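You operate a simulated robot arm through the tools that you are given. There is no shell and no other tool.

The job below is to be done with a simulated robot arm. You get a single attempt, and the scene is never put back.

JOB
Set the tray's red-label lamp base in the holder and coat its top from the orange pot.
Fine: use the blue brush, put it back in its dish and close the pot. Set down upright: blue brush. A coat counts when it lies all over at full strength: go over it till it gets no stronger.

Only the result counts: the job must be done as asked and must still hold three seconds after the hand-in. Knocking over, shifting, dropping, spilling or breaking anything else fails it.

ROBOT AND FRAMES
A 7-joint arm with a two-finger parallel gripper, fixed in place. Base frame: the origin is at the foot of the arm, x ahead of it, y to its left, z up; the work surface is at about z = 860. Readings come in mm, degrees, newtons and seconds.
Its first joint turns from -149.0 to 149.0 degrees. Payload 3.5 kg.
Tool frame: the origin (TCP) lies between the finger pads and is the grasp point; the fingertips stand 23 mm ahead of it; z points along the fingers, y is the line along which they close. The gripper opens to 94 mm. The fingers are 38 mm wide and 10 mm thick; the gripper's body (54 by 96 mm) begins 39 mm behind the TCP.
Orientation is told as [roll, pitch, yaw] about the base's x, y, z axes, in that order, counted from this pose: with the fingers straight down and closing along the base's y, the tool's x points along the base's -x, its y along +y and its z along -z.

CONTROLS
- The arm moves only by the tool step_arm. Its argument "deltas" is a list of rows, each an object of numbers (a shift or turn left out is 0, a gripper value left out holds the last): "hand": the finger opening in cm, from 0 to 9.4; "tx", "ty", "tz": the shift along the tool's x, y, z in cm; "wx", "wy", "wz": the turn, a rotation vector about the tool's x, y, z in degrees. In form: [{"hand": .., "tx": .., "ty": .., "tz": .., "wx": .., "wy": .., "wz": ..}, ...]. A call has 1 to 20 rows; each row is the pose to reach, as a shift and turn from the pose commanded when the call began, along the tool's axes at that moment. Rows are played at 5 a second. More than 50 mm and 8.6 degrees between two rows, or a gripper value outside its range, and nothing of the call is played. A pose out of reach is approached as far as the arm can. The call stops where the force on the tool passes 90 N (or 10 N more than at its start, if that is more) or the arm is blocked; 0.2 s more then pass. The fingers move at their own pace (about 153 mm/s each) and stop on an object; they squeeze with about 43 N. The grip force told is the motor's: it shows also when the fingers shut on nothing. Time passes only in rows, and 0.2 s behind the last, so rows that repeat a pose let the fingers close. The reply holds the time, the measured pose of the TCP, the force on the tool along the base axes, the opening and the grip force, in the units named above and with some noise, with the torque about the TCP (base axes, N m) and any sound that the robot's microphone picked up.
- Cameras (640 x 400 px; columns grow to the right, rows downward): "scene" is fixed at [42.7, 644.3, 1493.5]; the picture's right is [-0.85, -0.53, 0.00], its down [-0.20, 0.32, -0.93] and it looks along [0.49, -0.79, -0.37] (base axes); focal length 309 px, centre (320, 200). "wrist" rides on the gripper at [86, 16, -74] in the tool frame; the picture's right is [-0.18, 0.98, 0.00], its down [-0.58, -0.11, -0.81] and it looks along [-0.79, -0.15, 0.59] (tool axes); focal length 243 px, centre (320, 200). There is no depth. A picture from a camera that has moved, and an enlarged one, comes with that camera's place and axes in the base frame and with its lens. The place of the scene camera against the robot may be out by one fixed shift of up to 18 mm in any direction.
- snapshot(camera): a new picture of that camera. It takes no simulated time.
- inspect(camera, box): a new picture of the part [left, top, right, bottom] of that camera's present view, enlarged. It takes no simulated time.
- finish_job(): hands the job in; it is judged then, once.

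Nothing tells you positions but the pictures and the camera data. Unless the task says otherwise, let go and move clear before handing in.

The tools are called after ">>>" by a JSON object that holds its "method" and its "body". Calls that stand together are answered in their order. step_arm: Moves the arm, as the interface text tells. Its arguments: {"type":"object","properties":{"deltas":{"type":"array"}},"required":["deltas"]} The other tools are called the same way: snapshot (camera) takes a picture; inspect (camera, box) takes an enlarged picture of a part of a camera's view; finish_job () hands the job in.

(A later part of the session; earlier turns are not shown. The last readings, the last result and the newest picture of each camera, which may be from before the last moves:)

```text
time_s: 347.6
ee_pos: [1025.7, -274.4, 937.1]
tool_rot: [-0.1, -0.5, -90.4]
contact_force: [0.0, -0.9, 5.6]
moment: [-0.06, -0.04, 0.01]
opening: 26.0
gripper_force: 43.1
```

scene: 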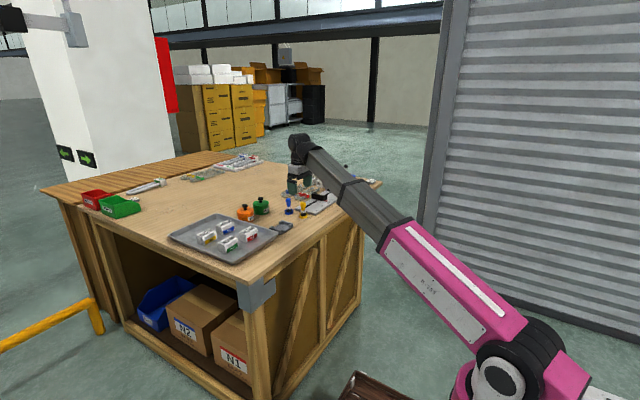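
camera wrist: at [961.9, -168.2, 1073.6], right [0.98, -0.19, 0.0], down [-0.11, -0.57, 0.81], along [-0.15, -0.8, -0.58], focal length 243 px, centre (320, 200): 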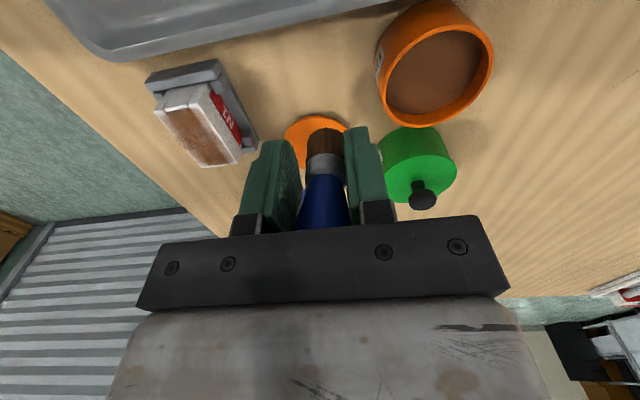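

Paint contact. A slight press, then lift and move to N1's +x side for -x strokes.

>>> {"method": "step_arm", "body": {"deltas": [{"tz": 0.05}, {"tz": 0.05}, {"tz": 0}, {"tz": -0.3}, {"tz": -0.9}, {"tz": -1.9}, {"tz": -3}, {"tz": -4}, {"tz": -4.5}, {"tz": -4.7}, {"tz": -4.7}]}}

>>> {"method": "step_arm", "body": {"deltas": [{"ty": -0.3}, {"ty": -1.1}, {"ty": -2.3}, {"ty": -3.8, "tx": 0.2}, {"ty": -5.5, "tx": 0.4}, {"ty": -7.2, "tx": 0.7}, {"ty": -9, "tx": 1}, {"ty": -10.8, "tx": 1.3}, {"ty": -12.6, "tx": 1.6}, {"ty": -14.4, "tx": 1.8}, {"ty": -16, "tx": 1.9}, {"ty": -17, "tx": 1.9}, {"ty": -17.5, "tx": 1.9, "tz": 0.3}, {"ty": -17.6, "tx": 1.9, "tz": 1}, {"ty": -17.6, "tx": 1.9, "tz": 1.9}, {"ty": -17.6, "tx": 1.9, "tz": 2.6}, {"ty": -17.6, "tx": 1.9, "tz": 2.9}, {"ty": -17.6, "tx": 1.9, "tz": 3}, {"ty": -17.6, "tx": 1.9, "tz": 3}]}}

>>> {"method": "inspect", "body": {"camera": "wrist", "box": [230, 20, 410, 170]}}

>>> {"method": "inspect", "body": {"camera": "scene", "box": [268, 205, 300, 228]}}

```text
time_s: 350.0
ee_pos: [1027.3, -273.0, 983.1]
tool_rot: [-0.1, -0.5, -90.3]
contact_force: [0.5, 0.7, 0.3]
moment: [-0.04, 0.02, 0.01]
opening: 25.7
gripper_force: 43.0
```

```text
time_s: 354.0
ee_pos: [850.4, -253.4, 953.6]
tool_rot: [0.0, -0.4, -90.3]
contact_force: [-0.1, 0.8, -0.6]
moment: [0.01, 0.02, 0.03]
opening: 25.9
gripper_force: 42.5
```

```text
2.67 times, centred on (320, 95) of wrist
camera zoom: at [867.1, -165.3, 1027.7], right [0.98, -0.19, 0.0], down [-0.11, -0.57, 0.81], along [-0.15, -0.8, -0.58], focal length 647 px, centre (320, 480)
```

zoom: 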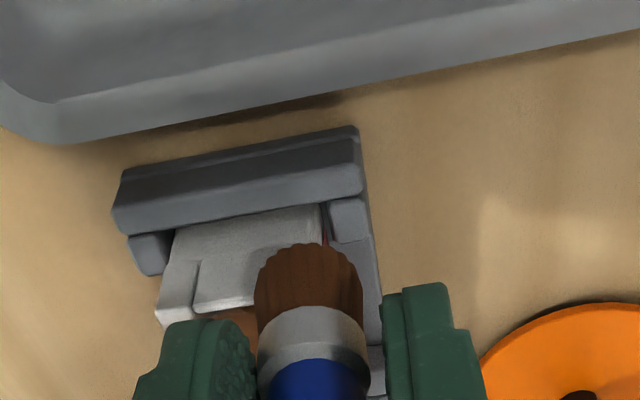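

```text
16.00 times, centred on (284, 216) of scene
camera zoom: at [42.7, 644.3, 1493.5], right [-0.85, -0.53, 0.0], down [-0.2, 0.32, -0.93], along [0.49, -0.79, -0.37], focal length 4948 px, centre (896, -64)
```

zoom: 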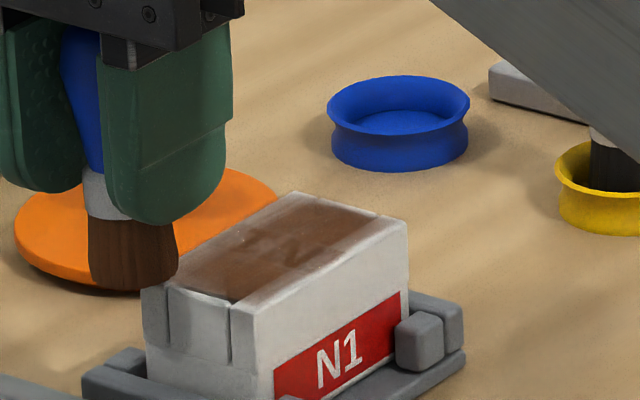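

The tip now sits right at the (+x,+y) corner, essentially matching the TCP. I'll touch down and start strokes.

>>> {"method": "step_arm", "body": {"deltas": [{"tz": 0.1, "ty": -0.4, "tx": -0.1}, {"tz": 0.2, "ty": -0.5, "tx": -0.1}, {"tz": 0.3, "ty": -0.5, "tx": -0.1}, {"tz": 0.35, "ty": -0.5, "tx": -0.1}, {"tz": 0.35, "ty": -0.5, "tx": -0.1}]}}

```text
time_s: 355.2
ee_pos: [845.8, -253.6, 950.7]
tool_rot: [-0.1, -0.6, -90.3]
contact_force: [0.7, 0.7, 5.1]
moment: [-0.03, -0.06, -0.01]
opening: 26.0
gripper_force: 42.9
```

>>> {"method": "step_arm", "body": {"deltas": [{"tz": 0.03, "ty": -0.4}, {"tz": 0.03, "ty": -1.2}, {"tz": 0.03, "ty": -2}, {"tz": 0.03, "ty": -2.8}, {"tz": 0.03, "ty": -3.5}, {"tz": 0.03, "ty": -3.5, "tx": -0.6}, {"tz": 0.03, "ty": -2.8, "tx": -0.7}, {"tz": 0.03, "ty": -2, "tx": -0.7}, {"tz": 0.03, "ty": -1.2, "tx": -0.7}, {"tz": 0.03, "ty": -0.4, "tx": -0.7}, {"tz": 0.03, "ty": 0.1, "tx": -0.7}, {"tz": 0.03, "ty": 0.1, "tx": -0.7}]}}

>>> {"method": "inspect", "body": {"camera": "scene", "box": [268, 205, 300, 228]}}

```text
time_s: 357.8
ee_pos: [846.9, -261.6, 950.8]
tool_rot: [-0.1, -0.6, -90.3]
contact_force: [-1.3, -0.1, 8.7]
moment: [-0.1, 0.09, 0.03]
opening: 25.8
gripper_force: 43.3
```

```text
16.00 times, centred on (284, 216) of scene
camera zoom: at [42.7, 644.3, 1493.5], right [-0.85, -0.53, 0.0], down [-0.2, 0.32, -0.93], along [0.49, -0.79, -0.37], focal length 4948 px, centre (896, -64)
```

zoom: 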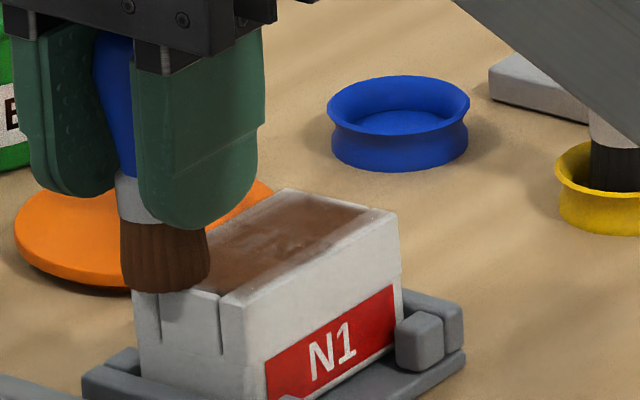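

That works: the +y end is now brown right out to the edge, and contact holds at about 9 N. Continuing the same pattern.

>>> {"method": "step_arm", "body": {"deltas": [{"tx": -0.6}, {"tx": -0.7, "ty": -0.8}, {"tx": -0.7, "ty": -1.6}, {"tx": -0.7, "ty": -2.4}, {"tx": -0.7, "ty": -3.2}, {"tx": -0.7, "ty": -3.7}, {"tx": -1.3, "ty": -3.7}, {"tx": -1.4, "ty": -2.9}, {"tx": -1.4, "ty": -2.1}, {"tx": -1.4, "ty": -1.3}, {"tx": -1.4, "ty": -0.5}, {"tx": -1.4, "ty": 0.1}, {"tx": -1.4, "ty": 0.1}]}}

>>> {"method": "inspect", "body": {"camera": "scene", "box": [268, 205, 300, 228]}}

```text
time_s: 360.6
ee_pos: [847.2, -275.0, 951.1]
tool_rot: [0.0, -0.5, -90.2]
contact_force: [-1.5, -0.2, 9.1]
moment: [-0.11, 0.04, -0.02]
opening: 26.0
gripper_force: 42.7
```

```text
16.00 times, centred on (284, 216) of scene
camera zoom: at [42.7, 644.3, 1493.5], right [-0.85, -0.53, 0.0], down [-0.2, 0.32, -0.93], along [0.49, -0.79, -0.37], focal length 4948 px, centre (896, -64)
```

zoom: 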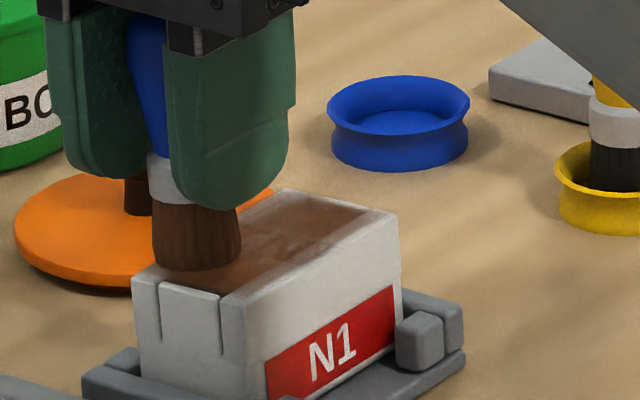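

Contact is steady. Two more pairs of strokes.

>>> {"method": "step_arm", "body": {"deltas": [{"tx": -0.6}, {"tx": -0.7, "ty": -0.8}, {"tx": -0.7, "ty": -1.6}, {"tx": -0.7, "ty": -2.4}, {"tx": -0.7, "ty": -3.2}, {"tx": -0.7, "ty": -3.7}, {"tx": -1.3, "ty": -3.7}, {"tx": -1.4, "ty": -2.9}, {"tx": -1.4, "ty": -2.1}, {"tx": -1.4, "ty": -1.3}, {"tx": -1.4, "ty": -0.5}, {"tx": -1.4, "ty": 0.1}, {"tx": -1.4, "ty": 0.1}]}}

>>> {"method": "step_arm", "body": {"deltas": [{"tz": 0.02, "tx": -0.6}, {"tz": 0.02, "tx": -0.7, "ty": -0.8}, {"tz": 0.02, "tx": -0.7, "ty": -1.6}, {"tz": 0.02, "tx": -0.7, "ty": -2.4}, {"tz": 0.02, "tx": -0.7, "ty": -3.2}, {"tz": 0.02, "tx": -0.7, "ty": -3.7}, {"tz": 0.02, "tx": -1.3, "ty": -3.7}, {"tz": 0.02, "tx": -1.4, "ty": -2.9}, {"tz": 0.02, "tx": -1.4, "ty": -2.1}, {"tz": 0.02, "tx": -1.4, "ty": -1.3}, {"tz": 0.02, "tx": -1.4, "ty": -0.5}, {"tz": 0.02, "tx": -1.4, "ty": 0.1}, {"tz": 0.02, "tx": -1.4, "ty": 0.1}]}}

>>> {"method": "inspect", "body": {"camera": "scene", "box": [268, 205, 300, 228]}}

```text
time_s: 363.4
ee_pos: [848.1, -289.3, 950.2]
tool_rot: [-0.1, -0.4, -90.3]
contact_force: [-0.9, -0.8, 4.5]
moment: [-0.01, 0.01, 0.03]
opening: 25.9
gripper_force: 43.3
```

```text
time_s: 366.2
ee_pos: [849.9, -302.6, 950.9]
tool_rot: [-0.1, -0.6, -90.3]
contact_force: [-0.2, -0.8, 1.5]
moment: [-0.02, 0.01, -0.02]
opening: 26.0
gripper_force: 43.5
```

```text
16.00 times, centred on (284, 216) of scene
camera zoom: at [42.7, 644.3, 1493.5], right [-0.85, -0.53, 0.0], down [-0.2, 0.32, -0.93], along [0.49, -0.79, -0.37], focal length 4948 px, centre (896, -64)
```

zoom: 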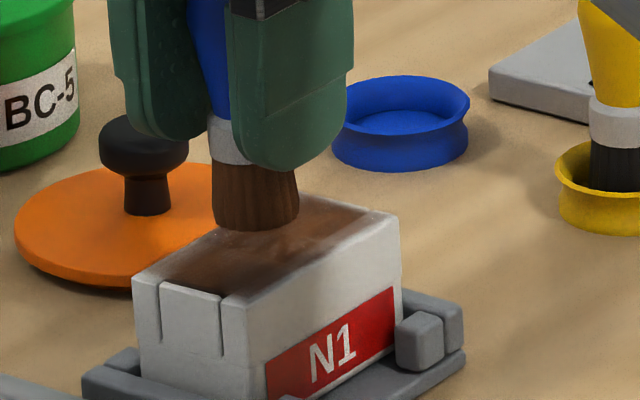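

>>> {"method": "step_arm", "body": {"deltas": [{"tz": 0.06, "tx": -0.5}, {"tz": 0.07, "tx": -0.6, "ty": -0.8}, {"tz": 0.07, "tx": -0.6, "ty": -1.6}, {"tz": 0.07, "tx": -0.6, "ty": -2.4}, {"tz": 0.07, "tx": -0.6, "ty": -3.2}, {"tz": 0.07, "tx": -0.6, "ty": -3.8}, {"tz": 0.07, "tx": -1.1, "ty": -3.8}, {"tz": 0.07, "tx": -1.2, "ty": -2.9}, {"tz": 0.07, "tx": -1.2, "ty": -2.1}, {"tz": 0.07, "tx": -1.2, "ty": -1.3}, {"tz": 0.07, "tx": -1.2, "ty": -0.5}, {"tz": 0.07, "tx": -1.2, "ty": 0}, {"tz": 0.07, "tx": -1.2, "ty": 0}]}}

>>> {"method": "step_arm", "body": {"deltas": [{"tz": 0.03, "tx": -0.4}, {"tz": 0.03, "tx": -0.5, "ty": -0.8}, {"tz": 0.03, "tx": -0.5, "ty": -1.6}, {"tz": 0.03, "tx": -0.5, "ty": -2.4}, {"tz": 0.03, "tx": -0.5, "ty": -3.2}, {"tz": 0.03, "tx": -0.5, "ty": -3.8}, {"tz": 0.03, "tx": -0.5, "ty": -3.8}]}}

>>> {"method": "inspect", "body": {"camera": "scene", "box": [268, 205, 300, 228]}}

```text
time_s: 369.0
ee_pos: [849.5, -314.9, 949.6]
tool_rot: [-0.1, -0.5, -90.3]
contact_force: [-1.3, -0.4, 9.3]
moment: [-0.04, 0.09, -0.01]
opening: 26.0
gripper_force: 42.9
```

```text
time_s: 370.6
ee_pos: [812.1, -320.7, 949.5]
tool_rot: [-0.1, -0.5, -90.2]
contact_force: [2.8, -0.5, 11.0]
moment: [-0.04, -0.2, 0.03]
opening: 25.8
gripper_force: 43.0
```

```text
16.00 times, centred on (284, 216) of scene
camera zoom: at [42.7, 644.3, 1493.5], right [-0.85, -0.53, 0.0], down [-0.2, 0.32, -0.93], along [0.49, -0.79, -0.37], focal length 4948 px, centre (896, -64)
```

zoom: 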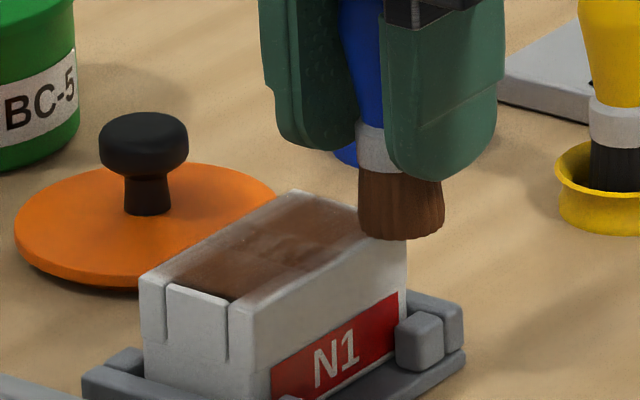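

The -y end is done. Next a lengthwise stroke along the -x edge.

>>> {"method": "step_arm", "body": {"deltas": [{"tz": -0.02, "tx": 0.4}, {"tz": -0.02, "tx": 1.2}, {"tz": -0.02, "tx": 2}, {"tz": -0.02, "tx": 2.8}, {"tz": -0.02, "tx": 3.6}, {"tz": -0.02, "tx": 4.4}, {"tz": -0.02, "tx": 5.2}, {"tz": -0.02, "tx": 6}, {"tz": -0.02, "tx": 6.6}, {"tz": -0.02, "tx": 6.6}]}}

>>> {"method": "inspect", "body": {"camera": "scene", "box": [268, 205, 300, 228]}}

```text
time_s: 372.8
ee_pos: [811.3, -255.0, 949.4]
tool_rot: [-0.1, -0.5, -90.4]
contact_force: [-3.0, -5.1, 14.4]
moment: [-0.31, 0.02, -0.1]
opening: 25.7
gripper_force: 42.9
```

```text
16.00 times, centred on (284, 216) of scene
camera zoom: at [42.7, 644.3, 1493.5], right [-0.85, -0.53, 0.0], down [-0.2, 0.32, -0.93], along [0.49, -0.79, -0.37], focal length 4948 px, centre (896, -64)
```

zoom: 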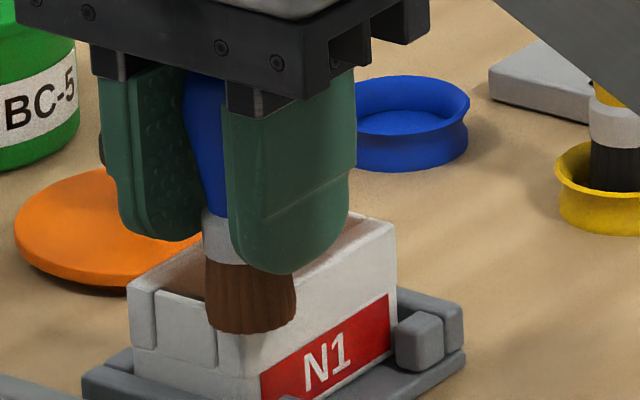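

Now across the +y edge and down the +x edge.

>>> {"method": "step_arm", "body": {"deltas": [{"tz": -0.02, "ty": 0.4}, {"tz": -0.03, "ty": 1.2}, {"tz": -0.03, "ty": 2}, {"tz": -0.03, "ty": 2.8}, {"tz": -0.03, "ty": 3.5}, {"tz": -0.03, "ty": 3.7}, {"tz": -0.03, "ty": 3.7, "tx": -0.6}, {"tz": -0.03, "ty": 3.7, "tx": -1.4}, {"tz": -0.03, "ty": 3.7, "tx": -2.2}, {"tz": -0.03, "ty": 3.7, "tx": -3}, {"tz": -0.03, "ty": 3.7, "tx": -3.2}]}}

>>> {"method": "step_arm", "body": {"deltas": [{"tx": -0.6}, {"tx": -1.4}, {"tx": -2.2}, {"tx": -3}, {"tx": -3.4}, {"tx": -3.4}]}}

>>> {"method": "inspect", "body": {"camera": "scene", "box": [268, 205, 300, 228]}}

```text
time_s: 375.2
ee_pos: [848.7, -286.2, 949.5]
tool_rot: [-0.1, -0.5, -90.2]
contact_force: [0.7, 0.7, -0.3]
moment: [0.02, -0.01, 0.02]
opening: 25.9
gripper_force: 43.3
```

```text
time_s: 376.6
ee_pos: [849.1, -320.5, 949.8]
tool_rot: [-0.2, -0.5, -90.4]
contact_force: [-0.3, 0.4, -0.8]
moment: [0.03, 0.02, 0.0]
opening: 25.8
gripper_force: 42.9
```

```text
16.00 times, centred on (284, 216) of scene
camera zoom: at [42.7, 644.3, 1493.5], right [-0.85, -0.53, 0.0], down [-0.2, 0.32, -0.93], along [0.49, -0.79, -0.37], focal length 4948 px, centre (896, -64)
```

zoom: 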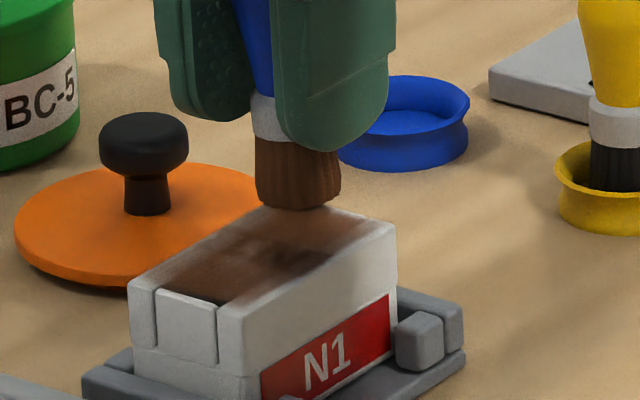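

>>> {"method": "step_arm", "body": {"deltas": [{"tz": 0.05, "ty": -0.1}, {"tz": 0.1, "ty": -0.2}, {"tz": 0.12, "ty": -0.2}, {"tz": 0.12, "ty": -0.2}]}}

```text
time_s: 377.6
ee_pos: [845.9, -319.8, 948.4]
tool_rot: [-0.1, -0.5, -90.3]
contact_force: [0.8, -1.3, 6.9]
moment: [-0.08, -0.1, -0.01]
opening: 25.8
gripper_force: 43.4
```

>>> {"method": "step_arm", "body": {"deltas": [{"tz": 0.02, "tx": 0.4}, {"tz": 0.02, "tx": 1.2}, {"tz": 0.02, "tx": 2}, {"tz": 0.02, "tx": 2.8}, {"tz": 0.02, "tx": 3.6}, {"tz": 0.02, "tx": 4.4}, {"tz": 0.02, "tx": 5.2}, {"tz": 0.02, "tx": 6}, {"tz": 0.02, "tx": 6.6}, {"tz": 0.02, "tx": 6.6}]}}

>>> {"method": "inspect", "body": {"camera": "scene", "box": [268, 205, 300, 228]}}

```text
time_s: 379.8
ee_pos: [845.6, -253.1, 949.6]
tool_rot: [-0.1, -0.5, -90.3]
contact_force: [0.8, -6.4, 25.7]
moment: [-0.46, -0.12, -0.02]
opening: 26.2
gripper_force: 43.4
```

```text
16.00 times, centred on (284, 216) of scene
camera zoom: at [42.7, 644.3, 1493.5], right [-0.85, -0.53, 0.0], down [-0.2, 0.32, -0.93], along [0.49, -0.79, -0.37], focal length 4948 px, centre (896, -64)
```

zoom: 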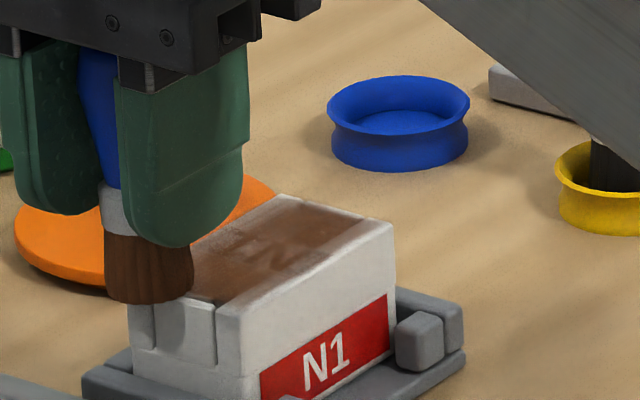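

Let me view the coat from the fixed viewing pose.

>>> {"method": "step_arm", "body": {"deltas": [{"tz": -0.3}, {"tz": -1}, {"tz": -2.2}, {"tz": -3.5}, {"tz": -4.5, "ty": 0.3}, {"tz": -5, "ty": 1.3}, {"tz": -5, "ty": 2.8}, {"tz": -5, "ty": 4.4}, {"tz": -5, "ty": 6}, {"tz": -5, "ty": 7.6}, {"tz": -5, "ty": 9}, {"tz": -5, "ty": 9.8}, {"tz": -5, "ty": 10}, {"tz": -5, "ty": 10}]}}

>>> {"method": "inspect", "body": {"camera": "wrist", "box": [160, 95, 250, 170]}}

>>> {"method": "inspect", "body": {"camera": "scene", "box": [268, 208, 302, 232]}}

>>> {"method": "inspect", "body": {"camera": "wrist", "box": [160, 98, 205, 135]}}

```text
time_s: 382.8
ee_pos: [945.9, -252.3, 998.3]
tool_rot: [0.0, -0.6, -90.3]
contact_force: [0.2, 0.2, -0.8]
moment: [-0.01, -0.01, -0.02]
opening: 25.8
gripper_force: 42.9
```

```text
5.33 times, centred on (205, 132) of wrist
camera zoom: at [963.1, -166.4, 1071.2], right [0.98, -0.19, 0.0], down [-0.11, -0.57, 0.81], along [-0.15, -0.8, -0.58], focal length 1294 px, centre (933, 560)
```

zoom: 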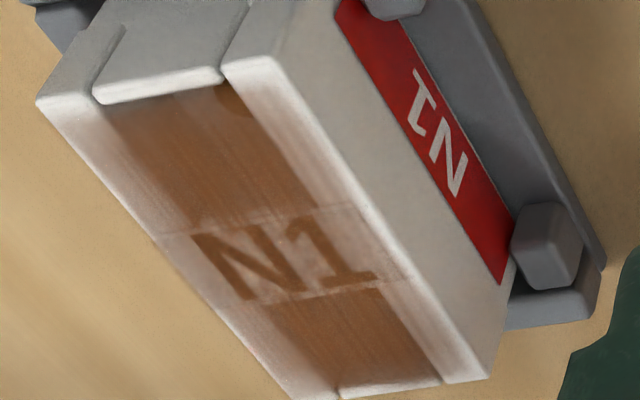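

```text
16.00 times, centred on (285, 220) of scene
camera zoom: at [42.7, 644.3, 1493.5], right [-0.85, -0.53, 0.0], down [-0.2, 0.32, -0.93], along [0.49, -0.79, -0.37], focal length 4948 px, centre (880, -120)
```

zoom: 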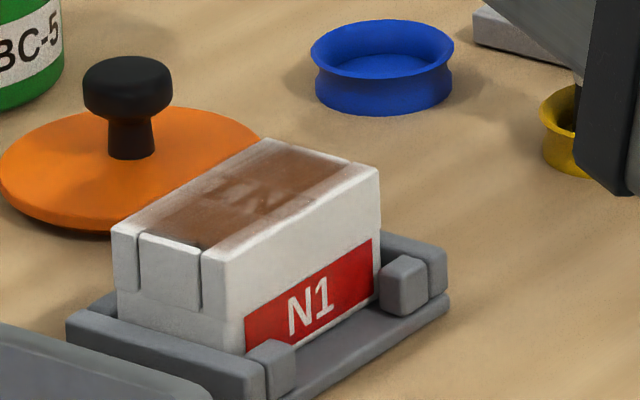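

```text
10.81 times, centred on (182, 116) of wrist
camera zoom: at [963.1, -166.4, 1071.2], right [0.98, -0.19, 0.0], down [-0.11, -0.57, 0.81], along [-0.15, -0.8, -0.58], focal length 2623 px, centre (1806, 1103)
```

zoom: 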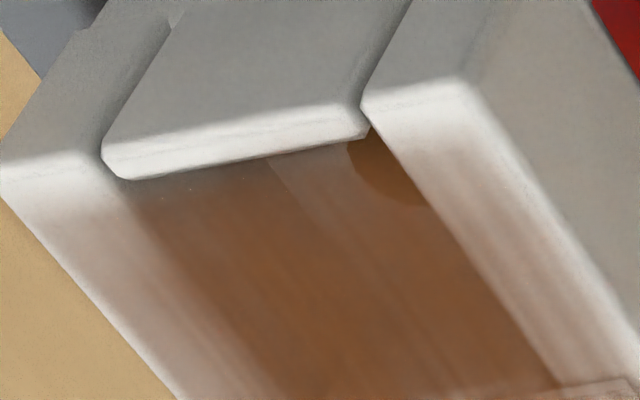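

To judge saturation I'll take a baseline close-up here, do several extra passes on the -x rail only, and compare from this same pose.

>>> {"method": "inspect", "body": {"camera": "wrist", "box": [170, 115, 215, 152]}}

>>> {"method": "inspect", "body": {"camera": "wrist", "box": [195, 130, 240, 167]}}

>>> {"method": "inspect", "body": {"camera": "wrist", "box": [290, 60, 360, 140]}}

```text
10.81 times, centred on (192, 134) of wrist
camera zoom: at [963.1, -166.4, 1071.2], right [0.98, -0.19, 0.0], down [-0.11, -0.57, 0.81], along [-0.15, -0.8, -0.58], focal length 2623 px, centre (1698, 919)
```

zoom: 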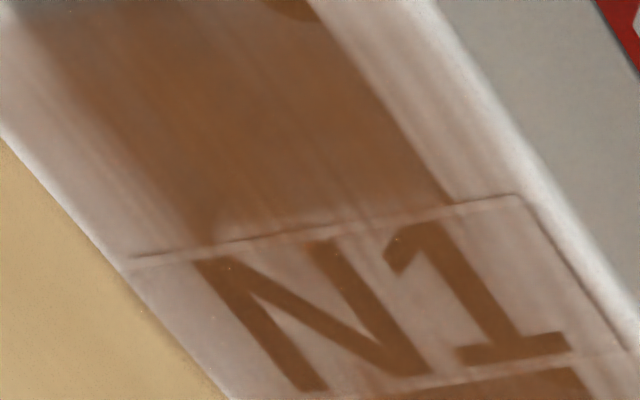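

```text
10.81 times, centred on (218, 148) of wrist
camera zoom: at [963.1, -166.4, 1071.2], right [0.98, -0.19, 0.0], down [-0.11, -0.57, 0.81], along [-0.15, -0.8, -0.58], focal length 2623 px, centre (1428, 757)
```

zoom: 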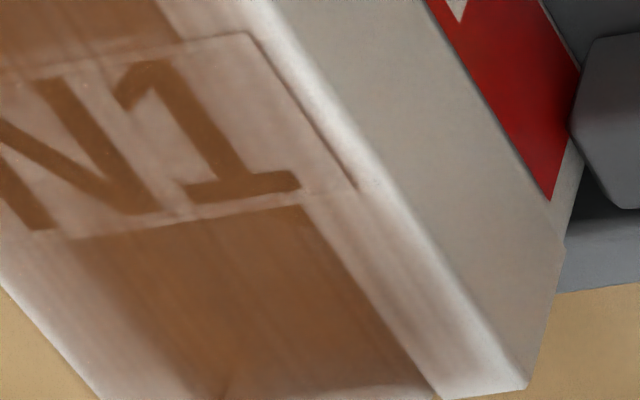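

```text
5.00 times, centred on (325, 100) of wrist
camera zoom: at [963.1, -166.4, 1071.2], right [0.98, -0.19, 0.0], down [-0.11, -0.57, 0.81], along [-0.15, -0.8, -0.58], focal length 1213 px, centre (295, 700)
```

zoom: 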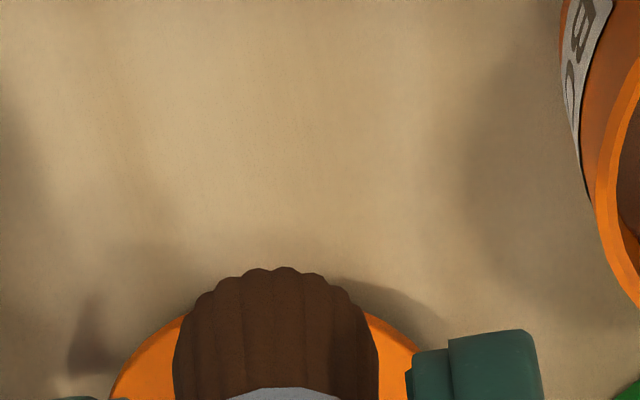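

The rails now match the centre in tone. Only strips near the +y and -y ends look slightly weaker. One more dip, then extra strokes on both ends.

>>> {"method": "step_arm", "body": {"deltas": [{"ty": 0.3}, {"ty": 1.1, "tx": -0.3}, {"ty": 2.3, "tx": -0.6}, {"ty": 3.9, "tx": -1}, {"ty": 5.5, "tx": -1.4}, {"ty": 6.9, "tx": -1.8}, {"ty": 7.8, "tx": -2}, {"ty": 8, "tx": -2.05, "tz": 0.3}, {"ty": 8, "tx": -2.05, "tz": 1.1}, {"ty": 8, "tx": -2.05, "tz": 2.2}, {"ty": 8, "tx": -2.05, "tz": 3.5}, {"ty": 8, "tx": -2.05, "tz": 4.8}, {"ty": 8, "tx": -2.05, "tz": 5.6}, {"ty": 8, "tx": -2.05, "tz": 6}, {"ty": 8, "tx": -2.05, "tz": 6.1}, {"ty": 8, "tx": -2.05, "tz": 6.1}]}}

>>> {"method": "step_arm", "body": {"deltas": [{"tz": 0.06}, {"tz": 0.12}, {"tz": 0.16}, {"tz": 0.16}]}}

```text
time_s: 386.2
ee_pos: [1026.8, -275.6, 936.7]
tool_rot: [-0.2, -0.4, -90.2]
contact_force: [-1.0, 0.3, -0.3]
moment: [-0.02, 0.0, 0.0]
opening: 25.9
gripper_force: 42.5
```

```text
time_s: 387.2
ee_pos: [1026.5, -276.2, 935.6]
tool_rot: [-0.1, -0.6, -90.3]
contact_force: [-2.1, 0.9, 3.6]
moment: [-0.03, 0.03, -0.01]
opening: 25.9
gripper_force: 42.8
```

>>> {"method": "step_arm", "body": {"deltas": [{"tz": 0.05}, {"tz": 0.06}, {"tz": 0.06}, {"tz": -0.2}, {"tz": -0.8}, {"tz": -1.8}, {"tz": -3}, {"tz": -4}, {"tz": -4.6}, {"tz": -4.8}, {"tz": -4.8}]}}

>>> {"method": "step_arm", "body": {"deltas": [{"ty": -0.3}, {"ty": -1.1}, {"ty": -2.3}, {"ty": -3.8, "tx": 0.2}, {"ty": -5.5, "tx": 0.5}, {"ty": -7.2, "tx": 0.8}, {"ty": -9, "tx": 1.2}, {"ty": -10.8, "tx": 1.6}, {"ty": -12.6, "tx": 1.9}, {"ty": -14.4, "tx": 2.1}, {"ty": -16.1, "tx": 2.25}, {"ty": -17.2, "tx": 2.25}, {"ty": -17.75, "tx": 2.25, "tz": 0.3}, {"ty": -17.85, "tx": 2.25, "tz": 1}, {"ty": -17.85, "tx": 2.25, "tz": 2}, {"ty": -17.85, "tx": 2.25, "tz": 2.8}, {"ty": -17.85, "tx": 2.25, "tz": 3.1}, {"ty": -17.85, "tx": 2.25, "tz": 3.2}, {"ty": -17.85, "tx": 2.25, "tz": 3.2}]}}

>>> {"method": "inspect", "body": {"camera": "scene", "box": [268, 205, 300, 228]}}

```text
time_s: 389.6
ee_pos: [1028.0, -275.1, 981.9]
tool_rot: [-0.1, -0.6, -90.2]
contact_force: [-0.2, 0.0, -0.6]
moment: [0.0, 0.04, -0.01]
opening: 26.1
gripper_force: 43.4
```

```text
time_s: 393.6
ee_pos: [848.5, -252.0, 949.9]
tool_rot: [-0.1, -0.5, -90.3]
contact_force: [-0.1, -0.1, -0.9]
moment: [-0.01, 0.01, -0.01]
opening: 25.8
gripper_force: 42.1
```

```text
16.00 times, centred on (284, 216) of scene
camera zoom: at [42.7, 644.3, 1493.5], right [-0.85, -0.53, 0.0], down [-0.2, 0.32, -0.93], along [0.49, -0.79, -0.37], focal length 4948 px, centre (896, -64)
```

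zoom: 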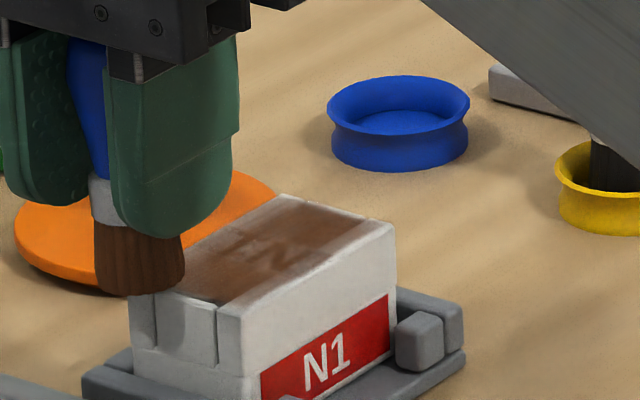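

>>> {"method": "step_arm", "body": {"deltas": [{"tz": 0.06, "tx": 0.2}, {"tz": 0.12, "tx": 0.3}, {"tz": 0.18, "tx": 0.3}, {"tz": 0.2, "tx": 0.3}, {"tz": 0.2, "tx": 0.3}]}}

```text
time_s: 394.8
ee_pos: [847.3, -248.1, 948.2]
tool_rot: [-0.1, -0.5, -90.3]
contact_force: [-0.1, 0.0, -1.1]
moment: [-0.01, 0.02, 0.0]
opening: 26.0
gripper_force: 43.1
```

>>> {"method": "step_arm", "body": {"deltas": [{"tz": 0.05}, {"tz": 0.1}, {"tz": 0.12}, {"tz": 0.12}]}}

```text
time_s: 395.8
ee_pos: [847.5, -249.2, 947.7]
tool_rot: [-0.1, -0.5, -90.4]
contact_force: [0.9, 0.6, 11.8]
moment: [-0.12, -0.11, 0.02]
opening: 25.6
gripper_force: 42.8
```

Contact at 12 N. I'll stroke back and forth along the +y end.

>>> {"method": "step_arm", "body": {"deltas": [{"ty": -0.4}, {"ty": -1.2}, {"ty": -2}, {"ty": -2.8}, {"ty": -3.6}, {"ty": -3.9}, {"ty": -3.4, "tx": -0.2}, {"ty": -2.6, "tx": -0.3}, {"ty": -1.8, "tx": -0.3}, {"ty": -1, "tx": -0.3}, {"ty": -0.2, "tx": -0.3}, {"ty": 0.1, "tx": -0.4}, {"ty": -0.5, "tx": -0.6}, {"ty": -1.3, "tx": -0.6}, {"ty": -2.1, "tx": -0.6}, {"ty": -2.9, "tx": -0.6}, {"ty": -3.7, "tx": -0.6}, {"ty": -3.9, "tx": -0.6}]}}

>>> {"method": "inspect", "body": {"camera": "scene", "box": [268, 205, 300, 228]}}

```text
time_s: 399.6
ee_pos: [809.5, -255.7, 947.9]
tool_rot: [-0.1, -0.5, -90.2]
contact_force: [-0.1, -0.2, 0.3]
moment: [0.02, 0.01, 0.02]
opening: 25.9
gripper_force: 43.2
```

```text
16.00 times, centred on (284, 216) of scene
camera zoom: at [42.7, 644.3, 1493.5], right [-0.85, -0.53, 0.0], down [-0.2, 0.32, -0.93], along [0.49, -0.79, -0.37], focal length 4948 px, centre (896, -64)
```

zoom: 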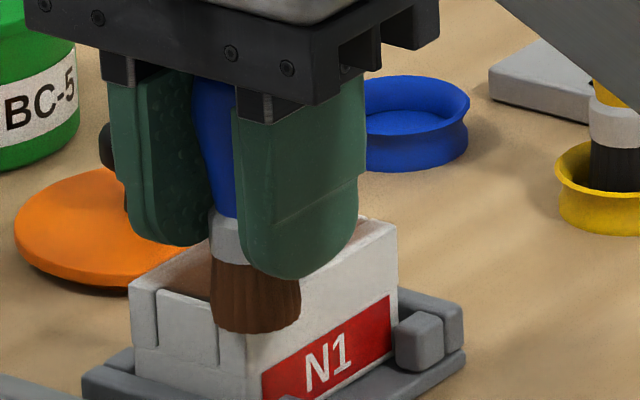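

>>> {"method": "step_arm", "body": {"deltas": [{"tz": -0.1, "ty": 0.2}, {"tz": -0.05, "ty": 0.5}, {"tz": 0, "ty": 0.5}, {"tz": 0.06, "ty": 0.5}, {"tz": 0.1, "ty": 0.5}, {"tz": 0.1, "ty": 0.5}]}}

```text
time_s: 401.0
ee_pos: [813.9, -254.5, 948.3]
tool_rot: [-0.1, -0.4, -90.2]
contact_force: [-0.2, 0.7, 16.0]
moment: [0.01, -0.13, 0.01]
opening: 25.9
gripper_force: 42.7
```

Good contact. I'll run down the -x edge, then x-strokes over the -y end.

>>> {"method": "step_arm", "body": {"deltas": [{"tz": -0.03, "tx": -0.4}, {"tz": -0.04, "tx": -1.2}, {"tz": -0.04, "tx": -2}, {"tz": -0.04, "tx": -2.8}, {"tz": -0.04, "tx": -3.6}, {"tz": -0.03, "tx": -4.4}, {"tz": -0.02, "tx": -5.2}, {"tz": -0.02, "tx": -6}, {"tz": -0.02, "tx": -6.5}, {"tz": -0.02, "tx": -6.5}]}}

>>> {"method": "inspect", "body": {"camera": "scene", "box": [268, 205, 300, 228]}}

```text
time_s: 403.2
ee_pos: [812.9, -319.7, 947.9]
tool_rot: [0.0, -0.6, -90.3]
contact_force: [-0.8, 2.5, 8.6]
moment: [0.12, -0.03, -0.04]
opening: 25.8
gripper_force: 42.8
```

```text
16.00 times, centred on (284, 216) of scene
camera zoom: at [42.7, 644.3, 1493.5], right [-0.85, -0.53, 0.0], down [-0.2, 0.32, -0.93], along [0.49, -0.79, -0.37], focal length 4948 px, centre (896, -64)
```

zoom: 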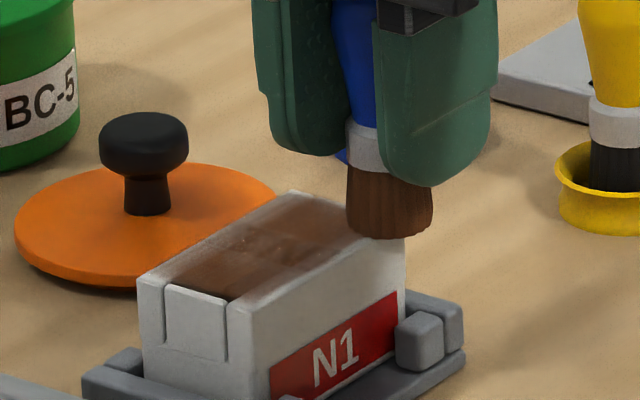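

>>> {"method": "step_arm", "body": {"deltas": [{"ty": 0.4}, {"ty": 1.2}, {"ty": 2}, {"ty": 2.8}, {"ty": 3.5}, {"ty": 3.5, "tx": -0.3}, {"ty": 2.8, "tx": -0.4}, {"ty": 2, "tx": -0.4}, {"ty": 1.2, "tx": -0.4}, {"ty": 0.4, "tx": -0.4}, {"ty": -0.1, "tx": -0.2}, {"ty": 0.4, "tx": 0.3}, {"ty": 1.2, "tx": 0.3}, {"ty": 2, "tx": 0.3}, {"ty": 2.8, "tx": 0.3}, {"ty": 3.4, "tx": 0.3}, {"ty": 3.4, "tx": 0.3}]}}

>>> {"method": "step_arm", "body": {"deltas": [{"tz": 0.02, "tx": 0.4}, {"tz": 0.01, "tx": 1.2}, {"tz": 0, "tx": 2}, {"tz": 0, "tx": 2.8}, {"tz": 0, "tx": 3.6}, {"tz": 0, "tx": 4.4}, {"tz": 0, "tx": 5.2}, {"tz": 0, "tx": 6}, {"tz": 0, "tx": 6.6}, {"tz": 0, "tx": 6.6}]}}

>>> {"method": "inspect", "body": {"camera": "scene", "box": [268, 205, 300, 228]}}

```text
time_s: 406.8
ee_pos: [847.5, -316.6, 947.9]
tool_rot: [-0.1, -0.4, -90.3]
contact_force: [-2.4, -0.7, 5.8]
moment: [0.0, 0.08, -0.01]
opening: 26.0
gripper_force: 43.5
```

```text
time_s: 409.0
ee_pos: [848.8, -250.7, 947.4]
tool_rot: [0.0, -0.4, -90.3]
contact_force: [0.4, -1.1, 5.8]
moment: [-0.09, -0.03, 0.06]
opening: 25.9
gripper_force: 43.4
```

```text
16.00 times, centred on (284, 216) of scene
camera zoom: at [42.7, 644.3, 1493.5], right [-0.85, -0.53, 0.0], down [-0.2, 0.32, -0.93], along [0.49, -0.79, -0.37], focal length 4948 px, centre (896, -64)
```

zoom: 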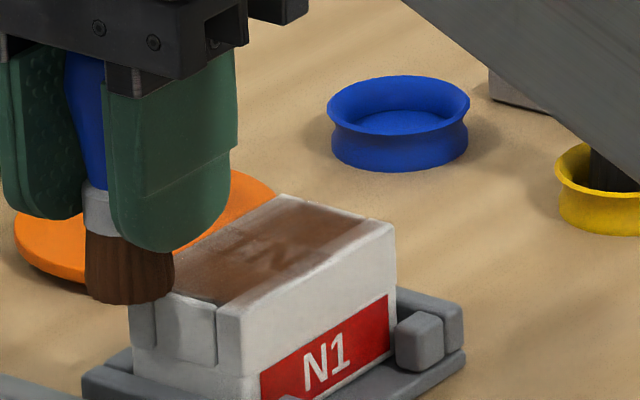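

The perimeter is done with contact throughout. One more full x-raster for even strength.

>>> {"method": "step_arm", "body": {"deltas": [{"tz": 0.02, "ty": -0.6, "tx": -0.2}, {"tz": 0.02, "ty": -1.4, "tx": -0.3}, {"tz": 0.02, "ty": -2.2, "tx": -0.3}, {"tz": 0.02, "ty": -3, "tx": -0.3}, {"tz": 0.02, "ty": -3.5, "tx": -0.3}, {"tz": 0.02, "ty": -3.5, "tx": -0.9}, {"tz": 0.02, "ty": -2.7, "tx": -1}, {"tz": 0.02, "ty": -1.9, "tx": -1}, {"tz": 0.02, "ty": -1.1, "tx": -1}, {"tz": 0.02, "ty": -0.3, "tx": -1}, {"tz": 0.02, "ty": 0, "tx": -1.6}, {"tz": 0.02, "ty": -0.7, "tx": -1.7}, {"tz": 0.02, "ty": -1.5, "tx": -1.7}, {"tz": 0.02, "ty": -2.3, "tx": -1.7}, {"tz": 0.02, "ty": -3.1, "tx": -1.7}, {"tz": 0.02, "ty": -3.5, "tx": -1.7}]}}

>>> {"method": "step_arm", "body": {"deltas": [{"tx": -0.6}, {"tx": -0.7, "ty": 0.8}, {"tx": -0.7, "ty": 1.6}, {"tx": -0.7, "ty": 2.4}, {"tx": -0.7, "ty": 3.2}, {"tx": -0.7, "ty": 3.5}, {"tx": -1.3, "ty": 3.5}, {"tx": -1.4, "ty": 2.7}, {"tx": -1.4, "ty": 1.9}, {"tx": -1.4, "ty": 1.1}, {"tx": -1.4, "ty": 0.3}, {"tx": -1.4, "ty": 0}, {"tx": -1.4, "ty": 0}]}}

>>> {"method": "step_arm", "body": {"deltas": [{"tx": -0.6}, {"tx": -0.7, "ty": 0.8}, {"tx": -0.7, "ty": 1.6}, {"tx": -0.7, "ty": 2.4}, {"tx": -0.7, "ty": 3.2}, {"tx": -0.7, "ty": 3.5}, {"tx": -1.3, "ty": 3.5}, {"tx": -1.4, "ty": 2.7}, {"tx": -1.4, "ty": 1.9}, {"tx": -1.4, "ty": 1.1}, {"tx": -1.4, "ty": 0.3}, {"tx": -1.4, "ty": 0}, {"tx": -1.4, "ty": 0}]}}

```text
time_s: 412.4
ee_pos: [812.4, -267.6, 946.9]
tool_rot: [-0.3, -0.4, -90.3]
contact_force: [-0.4, -0.6, 0.6]
moment: [-0.03, 0.01, 0.03]
opening: 25.9
gripper_force: 42.6
```

```text
time_s: 415.2
ee_pos: [812.3, -281.5, 946.9]
tool_rot: [-0.1, -0.5, -90.3]
contact_force: [0.5, 0.6, 0.5]
moment: [0.02, -0.01, -0.03]
opening: 25.8
gripper_force: 43.1
```

```text
time_s: 418.0
ee_pos: [813.0, -296.0, 947.4]
tool_rot: [-0.1, -0.5, -90.3]
contact_force: [-0.3, -0.1, -0.8]
moment: [-0.01, -0.01, -0.01]
opening: 25.9
gripper_force: 43.2
```

That raster mostly lost contact. I'll lower and redo it from here.

>>> {"method": "step_arm", "body": {"deltas": [{"tz": 0.05, "ty": 0.3}, {"tz": 0.1, "ty": 0.5}, {"tz": 0.13, "ty": 0.5}, {"tz": 0.13, "ty": 0.5}]}}

```text
time_s: 419.0
ee_pos: [818.3, -295.8, 946.7]
tool_rot: [-0.1, -0.5, -90.2]
contact_force: [-2.3, -0.8, 17.2]
moment: [-0.09, 0.24, 0.01]
opening: 25.8
gripper_force: 42.9
```

>>> {"method": "step_arm", "body": {"deltas": [{"tz": -0.04, "ty": 0.5}, {"tz": -0.04, "ty": 1.3}, {"tz": -0.04, "ty": 2.1}, {"tz": -0.04, "ty": 2.9}, {"tz": -0.04, "ty": 3, "tx": 0.7}, {"tz": -0.04, "ty": 2.2, "tx": 0.8}, {"tz": -0.04, "ty": 1.4, "tx": 0.8}, {"tz": -0.04, "ty": 0.6, "tx": 0.8}, {"tz": -0.04, "ty": -0.2, "tx": 0.8}, {"tz": -0.04, "ty": -0.6, "tx": 0.8}, {"tz": -0.04, "ty": -0.6, "tx": 1.5}, {"tz": -0.04, "ty": 0.2, "tx": 1.6}, {"tz": -0.04, "ty": 1, "tx": 1.6}, {"tz": -0.04, "ty": 1.8, "tx": 1.6}, {"tz": -0.04, "ty": 2.6, "tx": 1.6}, {"tz": -0.04, "ty": 3, "tx": 1.6}]}}

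>>> {"method": "step_arm", "body": {"deltas": [{"tx": 0.7}, {"tx": 0.8, "ty": -0.8}, {"tx": 0.8, "ty": -1.6}, {"tx": 0.8, "ty": -2.4}, {"tx": 0.8, "ty": -3.2}, {"tx": 0.8, "ty": -3.6}, {"tx": 1.5, "ty": -3.6}, {"tx": 1.6, "ty": -2.8}, {"tx": 1.6, "ty": -2}, {"tx": 1.6, "ty": -1.2}, {"tx": 1.6, "ty": -0.4}, {"tx": 1.6, "ty": 0}, {"tx": 1.6, "ty": 0}]}}

>>> {"method": "inspect", "body": {"camera": "scene", "box": [268, 205, 300, 228]}}

```text
time_s: 422.4
ee_pos: [846.7, -279.6, 945.8]
tool_rot: [-0.1, -0.4, -90.3]
contact_force: [-4.3, 0.2, 10.3]
moment: [-0.09, 0.26, 0.0]
opening: 26.1
gripper_force: 43.1
```

```text
time_s: 425.2
ee_pos: [848.3, -263.4, 945.8]
tool_rot: [-0.1, -0.4, -90.3]
contact_force: [-0.5, 0.2, 0.0]
moment: [0.03, 0.01, -0.02]
opening: 26.0
gripper_force: 43.3
```

```text
16.00 times, centred on (284, 216) of scene
camera zoom: at [42.7, 644.3, 1493.5], right [-0.85, -0.53, 0.0], down [-0.2, 0.32, -0.93], along [0.49, -0.79, -0.37], focal length 4948 px, centre (896, -64)
```

zoom: 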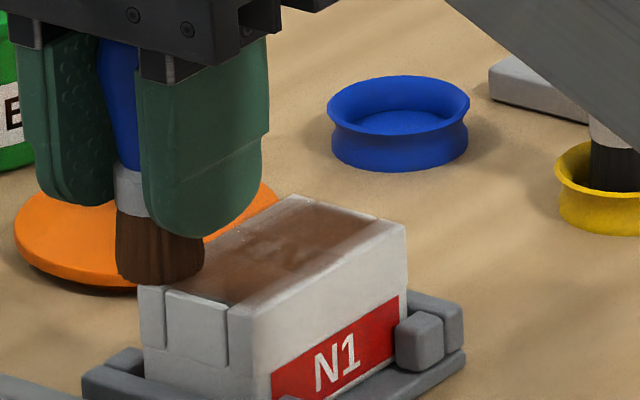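

>>> {"method": "step_arm", "body": {"deltas": [{"tz": -0.3}, {"tz": -1}, {"tz": -2.2}, {"tz": -3.5}, {"tz": -4.6, "ty": 0.3}, {"tz": -5.2, "ty": 1.3, "tx": 0.3}, {"tz": -5.2, "ty": 2.8, "tx": 0.6}, {"tz": -5.2, "ty": 4.4, "tx": 0.9}, {"tz": -5.2, "ty": 6, "tx": 1.1}, {"tz": -5.2, "ty": 7.6, "tx": 1.1}, {"tz": -5.2, "ty": 9, "tx": 1.1}, {"tz": -5.2, "ty": 9.6, "tx": 1.1}, {"tz": -5.2, "ty": 9.75, "tx": 1.1}, {"tz": -5.2, "ty": 9.75, "tx": 1.1}]}}

>>> {"method": "inspect", "body": {"camera": "wrist", "box": [160, 95, 250, 170]}}

>>> {"method": "inspect", "body": {"camera": "wrist", "box": [160, 98, 205, 135]}}

>>> {"method": "inspect", "body": {"camera": "wrist", "box": [195, 130, 240, 167]}}

>>> {"method": "inspect", "body": {"camera": "scene", "box": [268, 208, 302, 232]}}

```text
time_s: 428.2
ee_pos: [946.0, -253.0, 997.6]
tool_rot: [-0.1, -0.5, -90.3]
contact_force: [0.3, 0.7, -0.4]
moment: [0.02, -0.02, -0.01]
opening: 25.8
gripper_force: 42.7
```

```text
5.33 times, centred on (205, 132) of wrist
camera zoom: at [962.3, -165.3, 1071.5], right [0.98, -0.19, 0.0], down [-0.11, -0.57, 0.81], along [-0.15, -0.8, -0.58], focal length 1294 px, centre (933, 560)
```

zoom: 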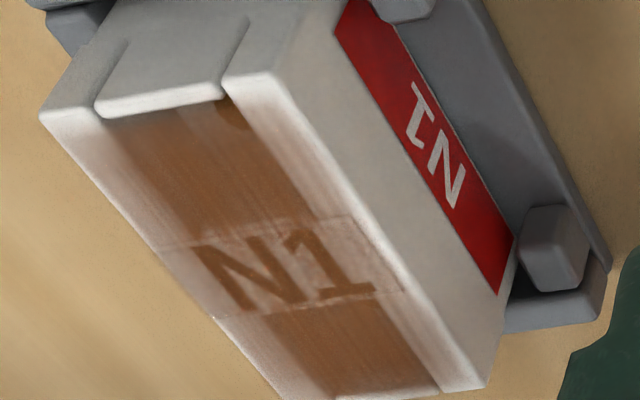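

```text
10.81 times, centred on (182, 116) of wrist
camera zoom: at [962.3, -165.3, 1071.5], right [0.98, -0.19, 0.0], down [-0.11, -0.57, 0.81], along [-0.15, -0.8, -0.58], focal length 2623 px, centre (1806, 1103)
```

zoom: 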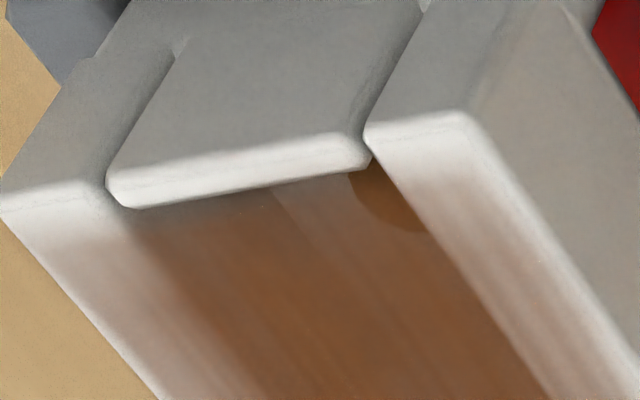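

```text
10.81 times, centred on (218, 148) of wrist
camera zoom: at [962.3, -165.3, 1071.5], right [0.98, -0.19, 0.0], down [-0.11, -0.57, 0.81], along [-0.15, -0.8, -0.58], focal length 2623 px, centre (1428, 757)
```

zoom: 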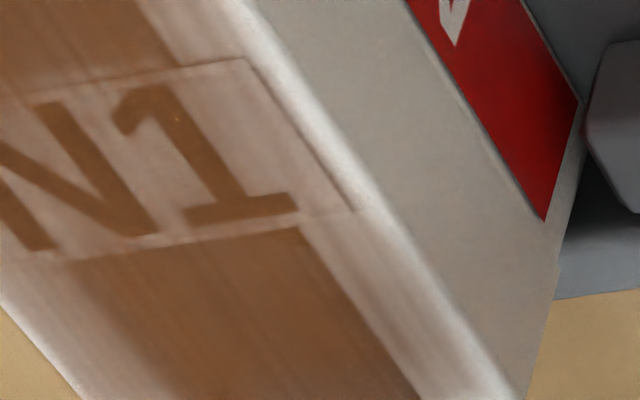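

```text
16.00 times, centred on (285, 220) of scene
camera zoom: at [42.7, 644.3, 1493.5], right [-0.85, -0.53, 0.0], down [-0.2, 0.32, -0.93], along [0.49, -0.79, -0.37], focal length 4948 px, centre (880, -120)
```

zoom: 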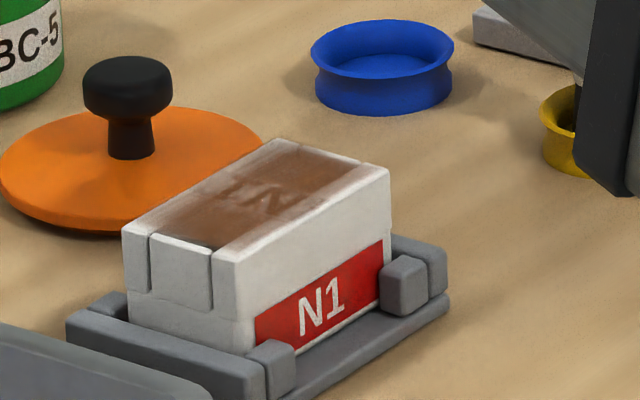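

There's no visible change from the extra passes, so the coat is saturated. Now I'll return the brush to its dish.

>>> {"method": "step_arm", "body": {"deltas": [{"tx": -0.4, "ty": -0.1}, {"tx": -1.4, "ty": -0.3}, {"tx": -2.9, "ty": -0.6}, {"tx": -4.6, "ty": -1}, {"tx": -6.4, "ty": -1.4}, {"tx": -8.2, "ty": -1.8}, {"tx": -10, "ty": -2.2}, {"tx": -11.8, "ty": -2.6}, {"tx": -13.6, "ty": -3}, {"tx": -15.4, "ty": -3.4}, {"tx": -17, "ty": -3.7}, {"tx": -18.2, "ty": -3.85}, {"tx": -18.7, "ty": -3.9}, {"tx": -18.7, "ty": -3.9, "tz": 0.4}, {"tx": -18.7, "ty": -3.9, "tz": 1.4}, {"tx": -18.7, "ty": -3.9, "tz": 2.8}, {"tx": -18.7, "ty": -3.9, "tz": 4.4}, {"tx": -18.7, "ty": -3.9, "tz": 5.8}, {"tx": -18.7, "ty": -3.9, "tz": 6.6}, {"tx": -18.7, "ty": -3.9, "tz": 6.8}]}}

>>> {"method": "inspect", "body": {"camera": "scene", "box": [275, 190, 305, 215]}}

>>> {"method": "inspect", "body": {"camera": "wrist", "box": [230, 20, 410, 170]}}

```text
time_s: 432.4
ee_pos: [906.0, -440.6, 931.0]
tool_rot: [-0.1, -0.5, -90.4]
contact_force: [0.0, -0.3, -0.7]
moment: [0.0, 0.0, -0.01]
opening: 25.8
gripper_force: 42.9
```

```text
16.00 times, centred on (290, 202) of scene
camera zoom: at [42.7, 644.3, 1493.5], right [-0.85, -0.53, 0.0], down [-0.2, 0.32, -0.93], along [0.49, -0.79, -0.37], focal length 4948 px, centre (800, 160)
```

zoom: 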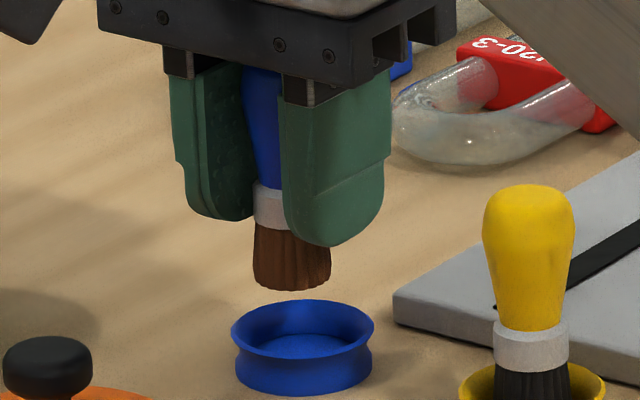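

```text
2.67 times, centred on (320, 95) of wrist
camera zoom: at [921.9, -352.8, 1005.2], right [0.98, -0.19, 0.0], down [-0.11, -0.57, 0.81], along [-0.15, -0.8, -0.58], focal length 647 px, centre (320, 480)
```

zoom: 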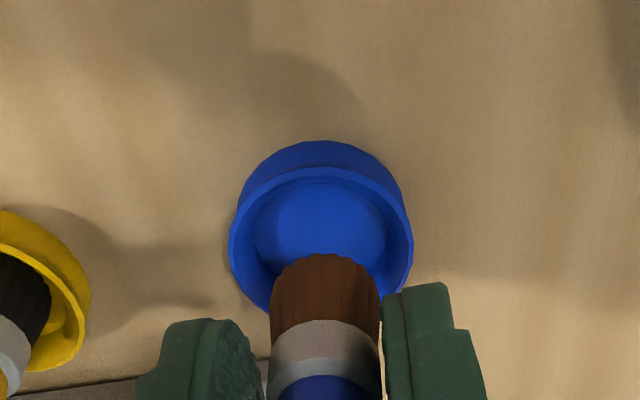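

The brush is upright, and both cameras agree it sits about (+2.7,+1.2) mm from the dish centre. I'll correct and lower.

>>> {"method": "step_arm", "body": {"deltas": [{"ty": -0.15, "tx": -0.05, "tz": 0.1}, {"ty": -0.26, "tx": -0.1, "tz": 0.5}, {"ty": -0.26, "tx": -0.1, "tz": 1}, {"ty": -0.26, "tx": -0.1, "tz": 1.5}, {"ty": -0.26, "tx": -0.1, "tz": 1.8}, {"ty": -0.26, "tx": -0.1, "tz": 1.9}, {"ty": -0.26, "tx": -0.1, "tz": 1.9}]}}

>>> {"method": "inspect", "body": {"camera": "scene", "box": [275, 190, 305, 215]}}

>>> {"method": "inspect", "body": {"camera": "wrist", "box": [230, 20, 410, 170]}}

```text
time_s: 434.0
ee_pos: [903.5, -441.2, 913.4]
tool_rot: [-0.2, -0.4, -90.3]
contact_force: [0.2, -0.2, -0.7]
moment: [-0.02, 0.0, 0.01]
opening: 26.1
gripper_force: 42.7
```

```text
16.00 times, centred on (290, 202) of scene
camera zoom: at [42.7, 644.3, 1493.5], right [-0.85, -0.53, 0.0], down [-0.2, 0.32, -0.93], along [0.49, -0.79, -0.37], focal length 4948 px, centre (800, 160)
```

zoom: 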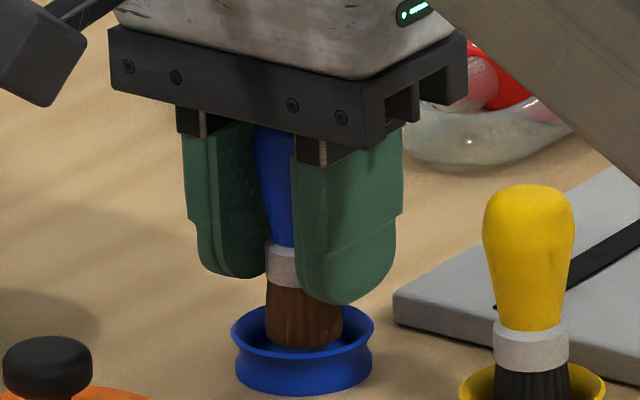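

```text
2.67 times, centred on (320, 95) of wrist
camera zoom: at [919.2, -354.0, 986.4], right [0.98, -0.19, 0.0], down [-0.11, -0.57, 0.81], along [-0.15, -0.8, -0.58], focal length 647 px, centre (320, 480)
```

zoom: 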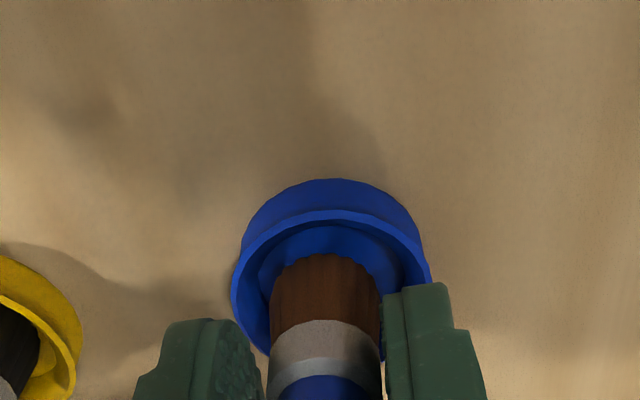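

>>> {"method": "step_arm", "body": {"deltas": [{"tz": 0.1}, {"tz": 0.3}, {"tz": 0.5}, {"tz": 0.6}, {"tz": 0.6}]}}

>>> {"method": "step_arm", "body": {"deltas": [{"tz": 0.06}, {"tz": 0.12}, {"tz": 0.18}, {"tz": 0.18}]}}

```text
time_s: 435.2
ee_pos: [902.6, -441.9, 906.4]
tool_rot: [-0.1, -0.5, -90.3]
contact_force: [0.0, -0.1, -0.9]
moment: [0.02, -0.01, 0.03]
opening: 26.0
gripper_force: 43.0
```

```text
time_s: 436.2
ee_pos: [902.6, -442.6, 904.4]
tool_rot: [-0.1, -0.5, -90.3]
contact_force: [-0.1, -0.8, -0.7]
moment: [-0.01, -0.02, -0.03]
opening: 25.9
gripper_force: 43.0
```

>>> {"method": "step_arm", "body": {"deltas": [{"tz": 0.05}, {"tz": 0.1}, {"tz": 0.14}, {"tz": 0.14}]}}

```text
time_s: 437.2
ee_pos: [902.6, -440.9, 903.7]
tool_rot: [0.0, -0.4, -90.2]
contact_force: [2.0, -1.1, 14.1]
moment: [-0.05, 0.03, -0.01]
opening: 25.9
gripper_force: 43.4
```

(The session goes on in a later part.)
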